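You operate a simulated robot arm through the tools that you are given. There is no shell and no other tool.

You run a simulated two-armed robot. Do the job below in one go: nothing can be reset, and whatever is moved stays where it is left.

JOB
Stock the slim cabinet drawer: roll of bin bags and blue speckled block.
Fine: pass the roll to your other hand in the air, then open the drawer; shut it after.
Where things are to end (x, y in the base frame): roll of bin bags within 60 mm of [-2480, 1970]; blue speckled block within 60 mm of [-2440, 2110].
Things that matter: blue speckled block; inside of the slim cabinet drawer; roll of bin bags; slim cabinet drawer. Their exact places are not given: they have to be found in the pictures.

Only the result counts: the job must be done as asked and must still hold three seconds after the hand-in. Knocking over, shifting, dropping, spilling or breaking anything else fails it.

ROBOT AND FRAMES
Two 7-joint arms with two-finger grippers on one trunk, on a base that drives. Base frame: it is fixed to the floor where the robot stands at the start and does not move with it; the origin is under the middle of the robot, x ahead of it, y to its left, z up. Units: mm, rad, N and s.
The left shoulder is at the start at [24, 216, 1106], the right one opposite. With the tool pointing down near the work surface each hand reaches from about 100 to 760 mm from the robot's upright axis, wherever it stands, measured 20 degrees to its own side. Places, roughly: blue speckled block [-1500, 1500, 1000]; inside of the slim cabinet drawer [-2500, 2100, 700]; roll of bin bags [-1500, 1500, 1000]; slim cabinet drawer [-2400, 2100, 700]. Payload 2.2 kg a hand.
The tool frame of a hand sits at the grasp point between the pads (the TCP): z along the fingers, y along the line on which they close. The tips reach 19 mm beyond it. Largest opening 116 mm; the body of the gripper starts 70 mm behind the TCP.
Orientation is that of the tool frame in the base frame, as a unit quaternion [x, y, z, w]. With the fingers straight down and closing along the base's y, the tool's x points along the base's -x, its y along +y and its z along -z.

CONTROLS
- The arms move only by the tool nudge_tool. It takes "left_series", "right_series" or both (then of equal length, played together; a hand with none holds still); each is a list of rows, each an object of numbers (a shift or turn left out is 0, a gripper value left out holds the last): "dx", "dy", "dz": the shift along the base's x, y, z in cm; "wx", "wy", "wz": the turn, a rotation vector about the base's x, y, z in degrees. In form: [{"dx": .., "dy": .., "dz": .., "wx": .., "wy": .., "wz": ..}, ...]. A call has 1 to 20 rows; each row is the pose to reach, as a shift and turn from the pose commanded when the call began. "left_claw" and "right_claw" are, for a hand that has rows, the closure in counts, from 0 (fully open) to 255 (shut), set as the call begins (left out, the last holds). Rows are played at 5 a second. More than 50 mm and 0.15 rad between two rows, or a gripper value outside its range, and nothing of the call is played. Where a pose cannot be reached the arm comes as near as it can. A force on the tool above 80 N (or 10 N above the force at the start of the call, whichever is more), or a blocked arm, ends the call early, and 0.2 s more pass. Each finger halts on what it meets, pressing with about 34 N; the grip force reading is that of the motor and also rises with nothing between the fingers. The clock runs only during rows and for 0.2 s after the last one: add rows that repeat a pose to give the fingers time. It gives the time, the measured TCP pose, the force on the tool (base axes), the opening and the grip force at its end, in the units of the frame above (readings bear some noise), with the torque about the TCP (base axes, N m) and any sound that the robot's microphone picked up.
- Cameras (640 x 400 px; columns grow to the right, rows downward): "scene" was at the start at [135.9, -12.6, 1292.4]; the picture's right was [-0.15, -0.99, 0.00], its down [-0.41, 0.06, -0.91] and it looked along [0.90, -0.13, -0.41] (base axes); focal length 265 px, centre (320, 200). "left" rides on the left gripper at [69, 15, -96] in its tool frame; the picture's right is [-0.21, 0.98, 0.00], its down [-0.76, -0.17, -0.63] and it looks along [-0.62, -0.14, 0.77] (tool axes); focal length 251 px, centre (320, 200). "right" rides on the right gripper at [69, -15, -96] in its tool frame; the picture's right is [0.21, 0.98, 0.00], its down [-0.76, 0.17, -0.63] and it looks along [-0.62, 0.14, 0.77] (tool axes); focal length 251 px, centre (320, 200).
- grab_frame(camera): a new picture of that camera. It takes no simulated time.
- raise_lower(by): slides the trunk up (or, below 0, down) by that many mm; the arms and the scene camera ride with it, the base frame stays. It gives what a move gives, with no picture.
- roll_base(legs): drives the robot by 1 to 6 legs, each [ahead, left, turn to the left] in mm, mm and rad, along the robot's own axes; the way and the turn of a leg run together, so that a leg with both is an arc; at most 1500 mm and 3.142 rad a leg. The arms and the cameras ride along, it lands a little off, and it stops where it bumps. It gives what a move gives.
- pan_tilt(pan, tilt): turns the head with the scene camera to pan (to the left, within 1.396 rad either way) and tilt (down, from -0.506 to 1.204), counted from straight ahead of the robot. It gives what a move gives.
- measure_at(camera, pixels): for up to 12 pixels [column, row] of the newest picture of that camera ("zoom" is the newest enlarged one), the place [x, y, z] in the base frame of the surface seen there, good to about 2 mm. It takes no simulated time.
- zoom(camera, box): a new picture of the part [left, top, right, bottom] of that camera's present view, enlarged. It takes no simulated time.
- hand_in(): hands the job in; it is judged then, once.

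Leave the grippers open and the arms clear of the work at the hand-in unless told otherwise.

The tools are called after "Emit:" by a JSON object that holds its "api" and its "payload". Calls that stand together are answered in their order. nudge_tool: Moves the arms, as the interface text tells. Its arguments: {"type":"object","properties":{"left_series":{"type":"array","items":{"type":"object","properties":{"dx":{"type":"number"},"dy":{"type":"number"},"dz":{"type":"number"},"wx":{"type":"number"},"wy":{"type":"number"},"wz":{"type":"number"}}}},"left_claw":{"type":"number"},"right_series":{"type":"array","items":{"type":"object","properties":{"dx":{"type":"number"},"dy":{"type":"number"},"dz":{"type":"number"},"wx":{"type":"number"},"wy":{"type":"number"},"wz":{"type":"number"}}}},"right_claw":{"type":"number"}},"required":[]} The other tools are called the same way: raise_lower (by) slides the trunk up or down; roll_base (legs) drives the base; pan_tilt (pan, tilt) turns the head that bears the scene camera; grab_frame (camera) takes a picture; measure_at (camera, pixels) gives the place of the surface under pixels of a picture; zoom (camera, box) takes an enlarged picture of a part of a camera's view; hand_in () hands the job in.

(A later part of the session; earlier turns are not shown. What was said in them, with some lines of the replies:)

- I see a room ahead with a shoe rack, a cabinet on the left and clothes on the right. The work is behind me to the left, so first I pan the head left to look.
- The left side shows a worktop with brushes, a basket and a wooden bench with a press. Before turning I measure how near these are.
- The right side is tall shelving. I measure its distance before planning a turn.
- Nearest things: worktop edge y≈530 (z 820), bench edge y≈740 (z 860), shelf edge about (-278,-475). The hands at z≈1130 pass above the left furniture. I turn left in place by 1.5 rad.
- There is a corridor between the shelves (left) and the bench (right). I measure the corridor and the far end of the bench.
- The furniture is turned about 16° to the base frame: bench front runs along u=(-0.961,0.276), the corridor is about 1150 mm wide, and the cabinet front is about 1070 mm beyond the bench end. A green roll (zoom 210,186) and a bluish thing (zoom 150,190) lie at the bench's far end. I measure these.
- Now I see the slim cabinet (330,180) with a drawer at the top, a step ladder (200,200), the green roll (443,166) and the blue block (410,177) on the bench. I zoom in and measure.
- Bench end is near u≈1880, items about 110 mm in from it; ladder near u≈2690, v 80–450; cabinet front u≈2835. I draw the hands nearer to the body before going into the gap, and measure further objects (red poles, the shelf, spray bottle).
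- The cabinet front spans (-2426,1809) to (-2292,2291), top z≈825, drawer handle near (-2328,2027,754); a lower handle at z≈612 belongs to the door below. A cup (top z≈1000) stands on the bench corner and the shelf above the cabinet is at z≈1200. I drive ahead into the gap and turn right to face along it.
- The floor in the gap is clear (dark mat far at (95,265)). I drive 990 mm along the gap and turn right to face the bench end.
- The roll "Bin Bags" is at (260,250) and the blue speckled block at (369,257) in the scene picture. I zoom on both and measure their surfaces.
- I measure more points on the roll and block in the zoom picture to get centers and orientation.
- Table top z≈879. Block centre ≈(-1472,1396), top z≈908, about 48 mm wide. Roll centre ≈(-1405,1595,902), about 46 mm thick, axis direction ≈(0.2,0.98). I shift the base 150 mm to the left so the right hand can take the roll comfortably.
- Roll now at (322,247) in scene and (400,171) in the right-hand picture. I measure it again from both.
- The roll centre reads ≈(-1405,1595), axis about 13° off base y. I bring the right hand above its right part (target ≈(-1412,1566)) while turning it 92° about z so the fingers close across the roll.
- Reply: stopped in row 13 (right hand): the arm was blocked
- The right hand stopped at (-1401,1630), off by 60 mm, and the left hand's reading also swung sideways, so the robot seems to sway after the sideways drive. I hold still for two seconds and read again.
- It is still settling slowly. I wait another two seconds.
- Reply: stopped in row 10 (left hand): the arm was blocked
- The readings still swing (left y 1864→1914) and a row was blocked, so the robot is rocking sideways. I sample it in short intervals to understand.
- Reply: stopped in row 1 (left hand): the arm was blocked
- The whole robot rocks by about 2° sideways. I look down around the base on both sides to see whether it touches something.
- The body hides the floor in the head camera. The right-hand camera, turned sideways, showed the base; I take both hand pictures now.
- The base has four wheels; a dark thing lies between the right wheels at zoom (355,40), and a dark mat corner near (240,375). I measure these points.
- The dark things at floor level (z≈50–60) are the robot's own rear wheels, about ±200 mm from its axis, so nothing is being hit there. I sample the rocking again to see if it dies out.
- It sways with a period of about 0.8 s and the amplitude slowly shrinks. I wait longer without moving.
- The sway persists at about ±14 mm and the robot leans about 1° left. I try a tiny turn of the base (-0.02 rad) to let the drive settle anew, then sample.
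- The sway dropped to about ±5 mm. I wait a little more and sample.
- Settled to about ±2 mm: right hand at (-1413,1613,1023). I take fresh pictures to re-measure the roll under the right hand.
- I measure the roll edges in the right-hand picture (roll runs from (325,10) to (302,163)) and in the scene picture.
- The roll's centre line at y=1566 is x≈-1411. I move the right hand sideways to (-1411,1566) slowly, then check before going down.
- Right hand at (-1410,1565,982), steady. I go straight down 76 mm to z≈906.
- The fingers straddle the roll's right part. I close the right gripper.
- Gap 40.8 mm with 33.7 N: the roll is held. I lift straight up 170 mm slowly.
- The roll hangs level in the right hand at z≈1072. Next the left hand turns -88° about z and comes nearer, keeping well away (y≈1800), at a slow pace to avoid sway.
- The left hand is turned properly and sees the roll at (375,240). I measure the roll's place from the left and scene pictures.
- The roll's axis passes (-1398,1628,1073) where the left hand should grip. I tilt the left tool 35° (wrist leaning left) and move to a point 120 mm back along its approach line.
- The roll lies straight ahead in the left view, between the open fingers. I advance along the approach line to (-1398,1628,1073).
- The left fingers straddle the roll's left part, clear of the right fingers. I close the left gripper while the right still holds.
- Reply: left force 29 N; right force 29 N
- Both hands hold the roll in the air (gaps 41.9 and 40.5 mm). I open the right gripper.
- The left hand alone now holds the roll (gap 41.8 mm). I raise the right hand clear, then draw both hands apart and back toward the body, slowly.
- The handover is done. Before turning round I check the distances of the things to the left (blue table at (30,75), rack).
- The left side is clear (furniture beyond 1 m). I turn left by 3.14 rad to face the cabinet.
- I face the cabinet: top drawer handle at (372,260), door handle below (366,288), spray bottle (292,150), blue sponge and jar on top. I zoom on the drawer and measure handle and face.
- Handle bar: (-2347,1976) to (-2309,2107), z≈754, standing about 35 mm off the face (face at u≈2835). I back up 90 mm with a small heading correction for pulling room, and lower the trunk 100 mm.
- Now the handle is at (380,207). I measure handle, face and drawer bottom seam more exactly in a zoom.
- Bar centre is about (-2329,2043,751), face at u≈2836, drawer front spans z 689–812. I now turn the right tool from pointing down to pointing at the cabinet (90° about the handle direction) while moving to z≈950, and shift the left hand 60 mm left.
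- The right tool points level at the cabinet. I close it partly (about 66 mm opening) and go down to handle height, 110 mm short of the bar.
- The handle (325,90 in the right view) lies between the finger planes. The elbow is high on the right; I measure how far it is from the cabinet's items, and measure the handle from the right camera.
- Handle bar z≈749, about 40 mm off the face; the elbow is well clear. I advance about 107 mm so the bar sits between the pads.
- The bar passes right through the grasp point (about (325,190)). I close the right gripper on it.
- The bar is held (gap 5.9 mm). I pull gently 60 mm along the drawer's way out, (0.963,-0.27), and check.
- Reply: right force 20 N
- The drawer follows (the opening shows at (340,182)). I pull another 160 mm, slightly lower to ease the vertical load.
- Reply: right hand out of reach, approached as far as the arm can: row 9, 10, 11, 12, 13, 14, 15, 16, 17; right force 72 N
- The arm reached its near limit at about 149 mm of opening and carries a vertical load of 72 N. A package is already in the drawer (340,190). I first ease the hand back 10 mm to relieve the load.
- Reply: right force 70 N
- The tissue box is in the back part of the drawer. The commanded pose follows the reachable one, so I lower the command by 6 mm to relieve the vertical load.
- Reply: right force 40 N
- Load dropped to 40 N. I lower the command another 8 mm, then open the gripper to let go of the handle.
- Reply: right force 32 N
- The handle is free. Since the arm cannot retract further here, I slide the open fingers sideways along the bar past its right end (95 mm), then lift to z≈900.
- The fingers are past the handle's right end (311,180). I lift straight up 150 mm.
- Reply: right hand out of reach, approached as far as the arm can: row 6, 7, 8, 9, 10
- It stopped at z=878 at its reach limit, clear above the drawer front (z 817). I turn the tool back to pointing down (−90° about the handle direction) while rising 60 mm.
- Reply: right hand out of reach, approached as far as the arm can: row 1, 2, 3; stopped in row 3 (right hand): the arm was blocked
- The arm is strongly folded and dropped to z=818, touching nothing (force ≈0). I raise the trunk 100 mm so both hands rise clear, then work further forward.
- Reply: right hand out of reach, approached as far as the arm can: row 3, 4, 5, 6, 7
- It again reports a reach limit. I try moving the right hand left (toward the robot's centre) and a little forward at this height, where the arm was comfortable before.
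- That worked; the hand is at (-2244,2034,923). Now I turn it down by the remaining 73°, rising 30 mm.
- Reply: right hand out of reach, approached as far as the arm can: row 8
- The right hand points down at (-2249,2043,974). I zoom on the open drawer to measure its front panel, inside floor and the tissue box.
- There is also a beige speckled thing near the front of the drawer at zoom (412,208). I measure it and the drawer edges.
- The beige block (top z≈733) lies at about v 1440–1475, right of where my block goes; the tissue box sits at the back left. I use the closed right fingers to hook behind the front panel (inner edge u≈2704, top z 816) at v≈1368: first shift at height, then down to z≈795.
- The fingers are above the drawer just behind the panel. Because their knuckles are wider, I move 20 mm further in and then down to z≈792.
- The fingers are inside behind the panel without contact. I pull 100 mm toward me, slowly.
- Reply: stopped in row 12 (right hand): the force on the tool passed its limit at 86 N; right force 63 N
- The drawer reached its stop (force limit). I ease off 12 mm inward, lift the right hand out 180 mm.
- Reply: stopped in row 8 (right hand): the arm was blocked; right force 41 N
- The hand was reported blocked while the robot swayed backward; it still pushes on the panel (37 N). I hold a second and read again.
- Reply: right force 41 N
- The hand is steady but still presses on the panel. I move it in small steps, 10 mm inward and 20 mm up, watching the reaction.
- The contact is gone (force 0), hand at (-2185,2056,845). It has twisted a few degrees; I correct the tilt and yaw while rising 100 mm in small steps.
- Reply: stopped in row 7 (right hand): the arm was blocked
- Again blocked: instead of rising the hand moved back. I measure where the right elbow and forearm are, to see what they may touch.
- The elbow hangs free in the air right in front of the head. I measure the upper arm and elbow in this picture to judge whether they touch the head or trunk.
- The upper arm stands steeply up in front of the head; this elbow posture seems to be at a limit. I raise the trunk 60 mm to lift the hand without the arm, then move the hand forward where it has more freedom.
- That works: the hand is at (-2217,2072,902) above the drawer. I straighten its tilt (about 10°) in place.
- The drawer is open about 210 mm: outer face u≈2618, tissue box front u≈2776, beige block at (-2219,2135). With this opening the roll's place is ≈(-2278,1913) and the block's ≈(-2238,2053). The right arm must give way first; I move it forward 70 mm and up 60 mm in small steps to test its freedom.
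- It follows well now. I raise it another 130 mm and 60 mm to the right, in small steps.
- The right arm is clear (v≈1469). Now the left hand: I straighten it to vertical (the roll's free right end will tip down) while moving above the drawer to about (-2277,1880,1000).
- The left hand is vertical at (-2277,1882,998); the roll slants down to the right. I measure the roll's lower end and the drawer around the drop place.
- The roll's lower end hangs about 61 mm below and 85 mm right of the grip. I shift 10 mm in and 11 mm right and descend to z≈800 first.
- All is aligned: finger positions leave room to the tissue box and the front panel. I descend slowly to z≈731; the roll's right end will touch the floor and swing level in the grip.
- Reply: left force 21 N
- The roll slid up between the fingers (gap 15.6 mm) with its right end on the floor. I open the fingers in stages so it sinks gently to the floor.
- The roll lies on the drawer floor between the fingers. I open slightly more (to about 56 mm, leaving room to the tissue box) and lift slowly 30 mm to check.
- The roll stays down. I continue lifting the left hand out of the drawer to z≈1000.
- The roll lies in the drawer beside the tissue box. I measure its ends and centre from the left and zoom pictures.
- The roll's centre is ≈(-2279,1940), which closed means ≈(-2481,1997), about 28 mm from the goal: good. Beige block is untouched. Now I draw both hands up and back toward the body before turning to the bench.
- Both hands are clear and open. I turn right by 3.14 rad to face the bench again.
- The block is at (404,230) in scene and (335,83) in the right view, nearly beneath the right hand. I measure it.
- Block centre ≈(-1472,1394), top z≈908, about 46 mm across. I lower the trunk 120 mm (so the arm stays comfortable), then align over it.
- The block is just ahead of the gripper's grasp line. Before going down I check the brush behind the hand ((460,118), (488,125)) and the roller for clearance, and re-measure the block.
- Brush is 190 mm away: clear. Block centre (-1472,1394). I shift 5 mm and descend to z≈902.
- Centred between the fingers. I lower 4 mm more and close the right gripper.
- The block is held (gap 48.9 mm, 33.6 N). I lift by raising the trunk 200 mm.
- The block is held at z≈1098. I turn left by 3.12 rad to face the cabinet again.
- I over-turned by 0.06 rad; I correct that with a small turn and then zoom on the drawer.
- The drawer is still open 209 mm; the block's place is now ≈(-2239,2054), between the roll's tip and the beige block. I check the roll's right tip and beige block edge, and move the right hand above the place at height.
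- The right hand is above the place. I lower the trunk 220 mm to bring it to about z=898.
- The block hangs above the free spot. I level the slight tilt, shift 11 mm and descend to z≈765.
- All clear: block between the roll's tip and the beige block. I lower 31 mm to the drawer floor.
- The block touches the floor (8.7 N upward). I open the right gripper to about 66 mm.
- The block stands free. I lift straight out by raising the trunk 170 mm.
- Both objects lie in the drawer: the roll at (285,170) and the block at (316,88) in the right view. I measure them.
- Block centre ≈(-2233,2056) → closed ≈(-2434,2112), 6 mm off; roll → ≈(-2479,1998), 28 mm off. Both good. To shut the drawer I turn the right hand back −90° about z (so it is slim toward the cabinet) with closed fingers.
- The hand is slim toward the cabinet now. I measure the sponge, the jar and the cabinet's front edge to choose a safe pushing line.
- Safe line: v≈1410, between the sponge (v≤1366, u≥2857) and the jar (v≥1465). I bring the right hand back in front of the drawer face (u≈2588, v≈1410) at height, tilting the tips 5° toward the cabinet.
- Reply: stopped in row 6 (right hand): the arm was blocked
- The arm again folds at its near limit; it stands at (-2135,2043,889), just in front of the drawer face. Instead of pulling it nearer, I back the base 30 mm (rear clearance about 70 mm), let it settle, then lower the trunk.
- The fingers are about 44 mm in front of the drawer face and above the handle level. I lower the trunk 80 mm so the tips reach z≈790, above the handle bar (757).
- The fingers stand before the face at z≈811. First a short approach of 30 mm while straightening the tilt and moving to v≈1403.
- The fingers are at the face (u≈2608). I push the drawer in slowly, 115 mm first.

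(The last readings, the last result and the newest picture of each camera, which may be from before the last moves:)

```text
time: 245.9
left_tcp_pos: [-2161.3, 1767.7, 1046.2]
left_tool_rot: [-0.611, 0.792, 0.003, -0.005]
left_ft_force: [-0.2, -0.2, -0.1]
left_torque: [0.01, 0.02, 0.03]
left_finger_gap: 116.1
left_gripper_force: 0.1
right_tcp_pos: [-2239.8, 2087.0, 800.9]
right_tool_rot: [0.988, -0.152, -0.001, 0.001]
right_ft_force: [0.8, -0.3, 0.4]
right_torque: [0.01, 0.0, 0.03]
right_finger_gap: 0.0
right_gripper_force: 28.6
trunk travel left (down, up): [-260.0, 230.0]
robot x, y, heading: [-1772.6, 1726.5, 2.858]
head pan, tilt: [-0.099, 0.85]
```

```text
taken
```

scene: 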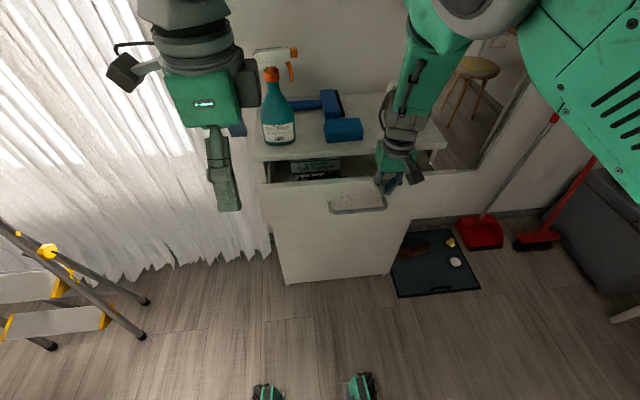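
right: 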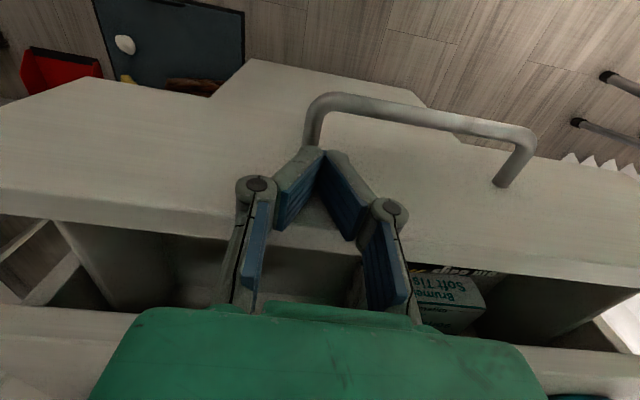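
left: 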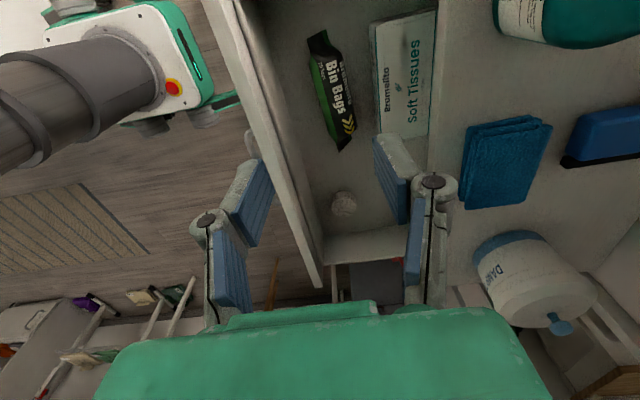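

The drawer is half shut, all well. I push the remaining ≈98 mm, slowing at the end.

Emit:
{"api": "nudge_tool", "payload": {"right_series": [{"dx": -0.3, "dy": 0.08}, {"dx": -0.8, "dy": 0.22}, {"dx": -1.4, "dy": 0.4}, {"dx": -2.0, "dy": 0.56}, {"dx": -2.6, "dy": 0.73}, {"dx": -3.2, "dy": 0.9}, {"dx": -3.8, "dy": 1.07}, {"dx": -4.4, "dy": 1.23}, {"dx": -5.0, "dy": 1.4}, {"dx": -5.6, "dy": 1.57}, {"dx": -6.2, "dy": 1.74}, {"dx": -6.8, "dy": 1.9}, {"dx": -7.3, "dy": 2.04}, {"dx": -7.8, "dy": 2.18}, {"dx": -8.2, "dy": 2.3}, {"dx": -8.6, "dy": 2.4}, {"dx": -8.9, "dy": 2.5}, {"dx": -9.2, "dy": 2.58}, {"dx": -9.4, "dy": 2.63}, {"dx": -9.4, "dy": 2.63}]}}

Emit:
{"api": "grab_frame", "payload": {"camera": "scene"}}

Emit:
{"api": "grab_frame", "payload": {"camera": "right"}}

```text
time: 250.1
left_tcp_pos: [-2159.5, 1766.6, 1047.0]
left_tool_rot: [-0.612, 0.791, 0.003, -0.007]
left_ft_force: [0.5, 0.0, 0.6]
left_torque: [0.01, -0.02, -0.01]
left_finger_gap: 116.1
left_gripper_force: 0.1
right_tcp_pos: [-2329.7, 2108.6, 802.4]
right_tool_rot: [0.989, -0.149, 0.002, 0.0]
right_ft_force: [32.4, -10.1, 1.0]
right_torque: [0.5, 1.2, 0.79]
right_finger_gap: 0.1
right_gripper_force: 28.7
trunk travel left (down, up): [-260.0, 230.0]
robot x, y, heading: [-1772.0, 1726.6, 2.852]
head pan, tilt: [-0.099, 0.85]
```

```text
taken
```

scene: 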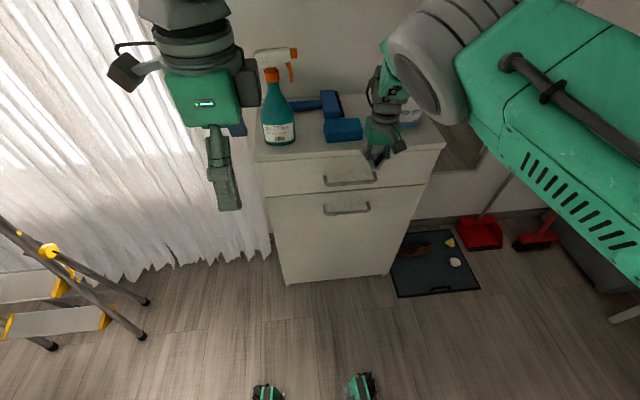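

```text
taken
```

right: 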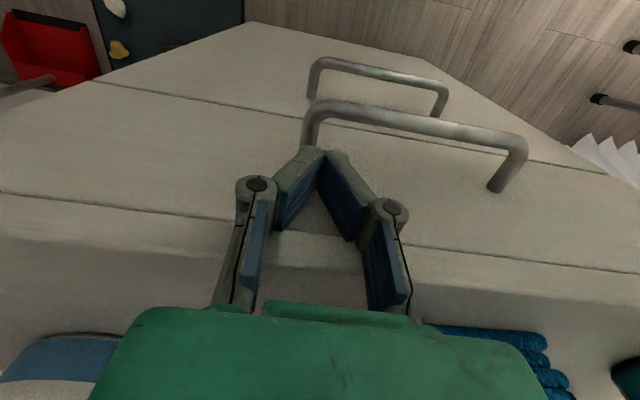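

The drawer looks flush and pushes back with 34 N. I measure the drawer face and the door face below to check it is fully shut.

Emit:
{"api": "measure_at", "payload": {"camera": "scene", "pixels": [[300, 172], [300, 185], [300, 200], [300, 220], [415, 180], [415, 200], [350, 183], [280, 165]]}}

Emit:
{"api": "zoom", "payload": {"camera": "scene", "box": [240, 120, 460, 260]}}

```text
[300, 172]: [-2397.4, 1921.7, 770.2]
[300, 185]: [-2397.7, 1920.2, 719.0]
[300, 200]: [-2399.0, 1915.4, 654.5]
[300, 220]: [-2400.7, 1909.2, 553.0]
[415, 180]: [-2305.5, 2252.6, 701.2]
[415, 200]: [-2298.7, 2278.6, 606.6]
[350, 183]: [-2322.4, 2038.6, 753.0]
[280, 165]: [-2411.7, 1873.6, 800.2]
```

```text
2.86 times, centred on (350, 190) of scene
```

zoom: 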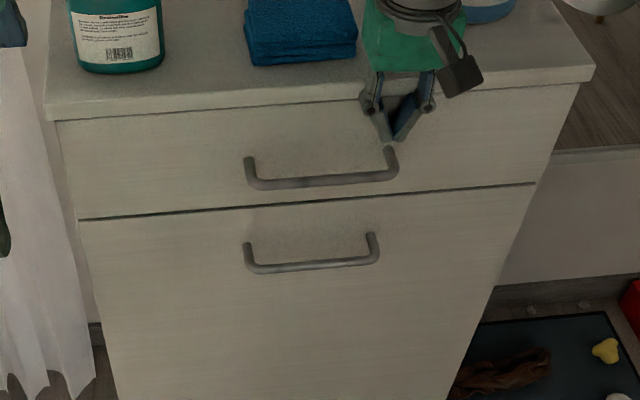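

The drawer face is flush with the door (u≈2827.5): shut. I back the right hand off 100 mm and open its gripper once clear.

Emit:
{"api": "nudge_tool", "payload": {"right_series": [{"dx": 0.5, "dy": -0.14}, {"dx": 1.2, "dy": -0.34}, {"dx": 2.0, "dy": -0.56}, {"dx": 3.0, "dy": -0.84}, {"dx": 4.0, "dy": -1.12}, {"dx": 5.0, "dy": -1.4}, {"dx": 6.0, "dy": -1.68}, {"dx": 7.0, "dy": -1.96}, {"dx": 8.0, "dy": -2.24}, {"dx": 9.0, "dy": -2.5}, {"dx": 9.6, "dy": -2.7}, {"dx": 9.6, "dy": -2.7}]}}

Emit:
{"api": "raise_lower", "payload": {"by": 150}}

Emit:
{"api": "nudge_tool", "payload": {"right_series": [{}, {}, {}, {}, {}], "right_claw": 0}}

Emit:
{"api": "grab_frame", "payload": {"camera": "scene"}}

```text
time: 252.7
left_tcp_pos: [-2161.9, 1767.2, 1045.6]
left_tool_rot: [-0.611, 0.792, 0.004, -0.005]
left_ft_force: [-0.3, 0.5, 0.3]
left_torque: [0.01, 0.03, 0.02]
left_finger_gap: 115.6
left_gripper_force: 0.0
right_tcp_pos: [-2236.2, 2087.9, 803.0]
right_tool_rot: [0.988, -0.152, 0.0, 0.001]
right_ft_force: [0.1, -0.3, 0.2]
right_torque: [0.01, 0.0, -0.03]
right_finger_gap: 0.0
right_gripper_force: 28.6
trunk travel left (down, up): [-260.0, 230.0]
robot x, y, heading: [-1769.2, 1730.1, 2.861]
head pan, tilt: [-0.099, 0.85]
```

```text
time: 254.4
left_tcp_pos: [-2163.1, 1766.7, 1194.9]
left_tool_rot: [-0.611, 0.792, 0.004, -0.006]
left_ft_force: [0.9, 0.2, 0.1]
left_torque: [0.0, 0.03, 0.03]
left_finger_gap: 116.0
left_gripper_force: 0.1
right_tcp_pos: [-2237.1, 2088.7, 952.1]
right_tool_rot: [0.988, -0.152, -0.001, 0.001]
right_ft_force: [0.0, -0.1, 0.9]
right_torque: [0.01, 0.0, 0.02]
right_finger_gap: 0.0
right_gripper_force: 28.7
trunk travel left (down, up): [-410.0, 80.0]
robot x, y, heading: [-1775.4, 1728.0, 2.86]
head pan, tilt: [-0.099, 0.85]
```

```text
time: 255.6
left_tcp_pos: [-2162.3, 1767.4, 1195.9]
left_tool_rot: [-0.611, 0.791, 0.003, -0.006]
left_ft_force: [0.7, -0.2, 0.5]
left_torque: [-0.01, -0.02, 0.0]
left_finger_gap: 116.3
left_gripper_force: 0.0
right_tcp_pos: [-2238.1, 2086.8, 952.0]
right_tool_rot: [0.988, -0.152, -0.001, 0.002]
right_ft_force: [-0.6, 0.1, 0.2]
right_torque: [-0.01, 0.0, 0.02]
right_finger_gap: 115.9
right_gripper_force: 0.1
trunk travel left (down, up): [-410.0, 80.0]
robot x, y, heading: [-1772.8, 1726.1, 2.859]
head pan, tilt: [-0.099, 0.85]
```

```text
taken
```

scene: 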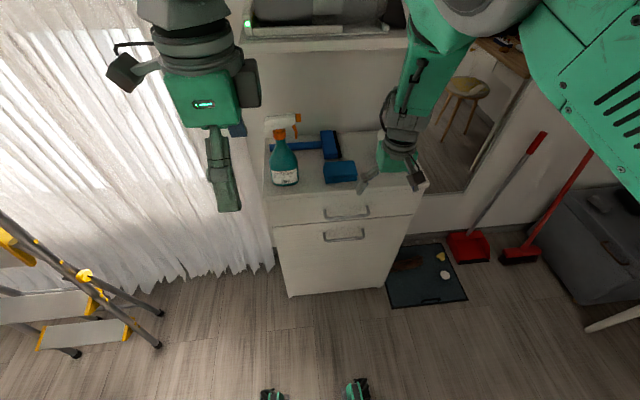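

The drawer stays shut, both grippers are open and clear. A last check of the drawer face position.

Emit:
{"api": "measure_at", "payload": {"camera": "scene", "pixels": [[300, 205], [300, 215], [300, 240], [380, 200], [345, 212], [345, 237], [285, 175], [340, 172]]}}

Emit:
{"api": "zoom", "payload": {"camera": "scene", "box": [240, 90, 460, 260]}}

```text
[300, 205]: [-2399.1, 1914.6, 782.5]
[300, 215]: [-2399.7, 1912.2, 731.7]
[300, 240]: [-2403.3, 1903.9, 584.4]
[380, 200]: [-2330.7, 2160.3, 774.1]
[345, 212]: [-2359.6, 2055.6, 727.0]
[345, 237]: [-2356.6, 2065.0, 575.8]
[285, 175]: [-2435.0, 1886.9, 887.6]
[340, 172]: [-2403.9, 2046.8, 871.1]
```

```text
2.35 times, centred on (350, 175) of scene
```

zoom: 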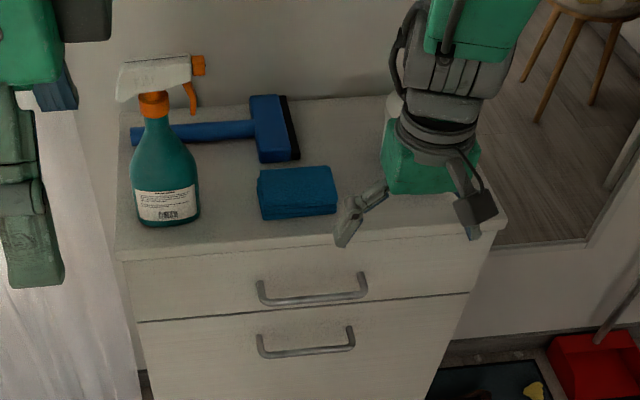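

Everything is flush and in place. I raise the trunk 70 mm to give more clearance and view the jar behind the hand.

Emit:
{"api": "raise_lower", "payload": {"by": 70}}

Emit:
{"api": "zoom", "payload": {"camera": "scene", "box": [230, 110, 480, 290]}}

Emit:
{"api": "grab_frame", "payload": {"camera": "right"}}

```text
time: 256.7
left_tcp_pos: [-2163.2, 1767.6, 1265.3]
left_tool_rot: [-0.611, 0.792, 0.004, -0.006]
left_ft_force: [0.4, -1.0, -0.2]
left_torque: [0.0, -0.01, 0.0]
left_finger_gap: 116.1
left_gripper_force: 0.2
right_tcp_pos: [-2237.7, 2085.6, 1022.0]
right_tool_rot: [0.988, -0.151, -0.001, 0.002]
right_ft_force: [0.0, 1.5, 0.1]
right_torque: [0.0, 0.0, -0.04]
right_finger_gap: 116.1
right_gripper_force: 0.2
trunk travel left (down, up): [-480.0, 10.0]
robot x, y, heading: [-1774.5, 1732.0, 2.856]
head pan, tilt: [-0.099, 0.85]
```

```text
2.22 times, centred on (355, 200) of scene
```

zoom: 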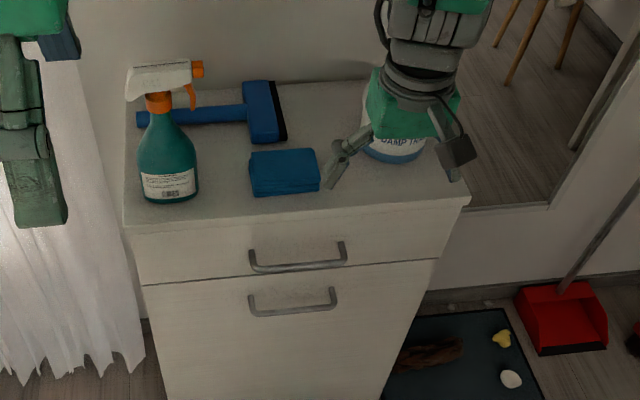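

```text
taken
```

right: 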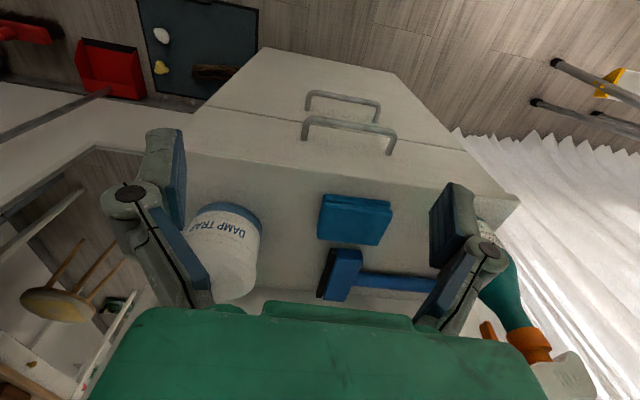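

The jar, sponge, brush and bottle all stand where they were. The drawer is shut with the roll and block inside, and both grippers are open and clear. I hand in.

Emit:
{"api": "hand_in", "payload": {}}

```text
The job is handed in.
```

The roll of bin bags and the blue speckled block are in the slim cabinet drawer, and the drawer is shut. I have handed the job in; it gave no verdict back.

- **Passing the roll:** the right hand picked it up and passed it to the left hand in the air, before the drawer was opened.
- **Where they ended:** these places were worked out from measurements with the drawer open, less the 209 mm it was pulled out. I did not look inside again after shutting it.

| Object | Estimated place [x, y] | Distance from target |
|---|---|---|
| Roll of bin bags | [-2479, 1998] | about 28 mm |
| Blue speckled block | [-2434, 2112] | about 6 mm |

- **Drawer:** after closing, its face measured flush with the cabinet door below it.
- **Roll set-down:** the roll slid up in the left gripper as it touched the drawer floor. I opened the fingers in stages, so it settled onto the floor and lies slightly turned.
- **Other things:** there was already a tissue box and a beige speckled block in the drawer, and both were still in place just before I shut it. The items on top of the cabinet looked undisturbed in the last picture.

Both grippers are open and the arms are clear of the work.
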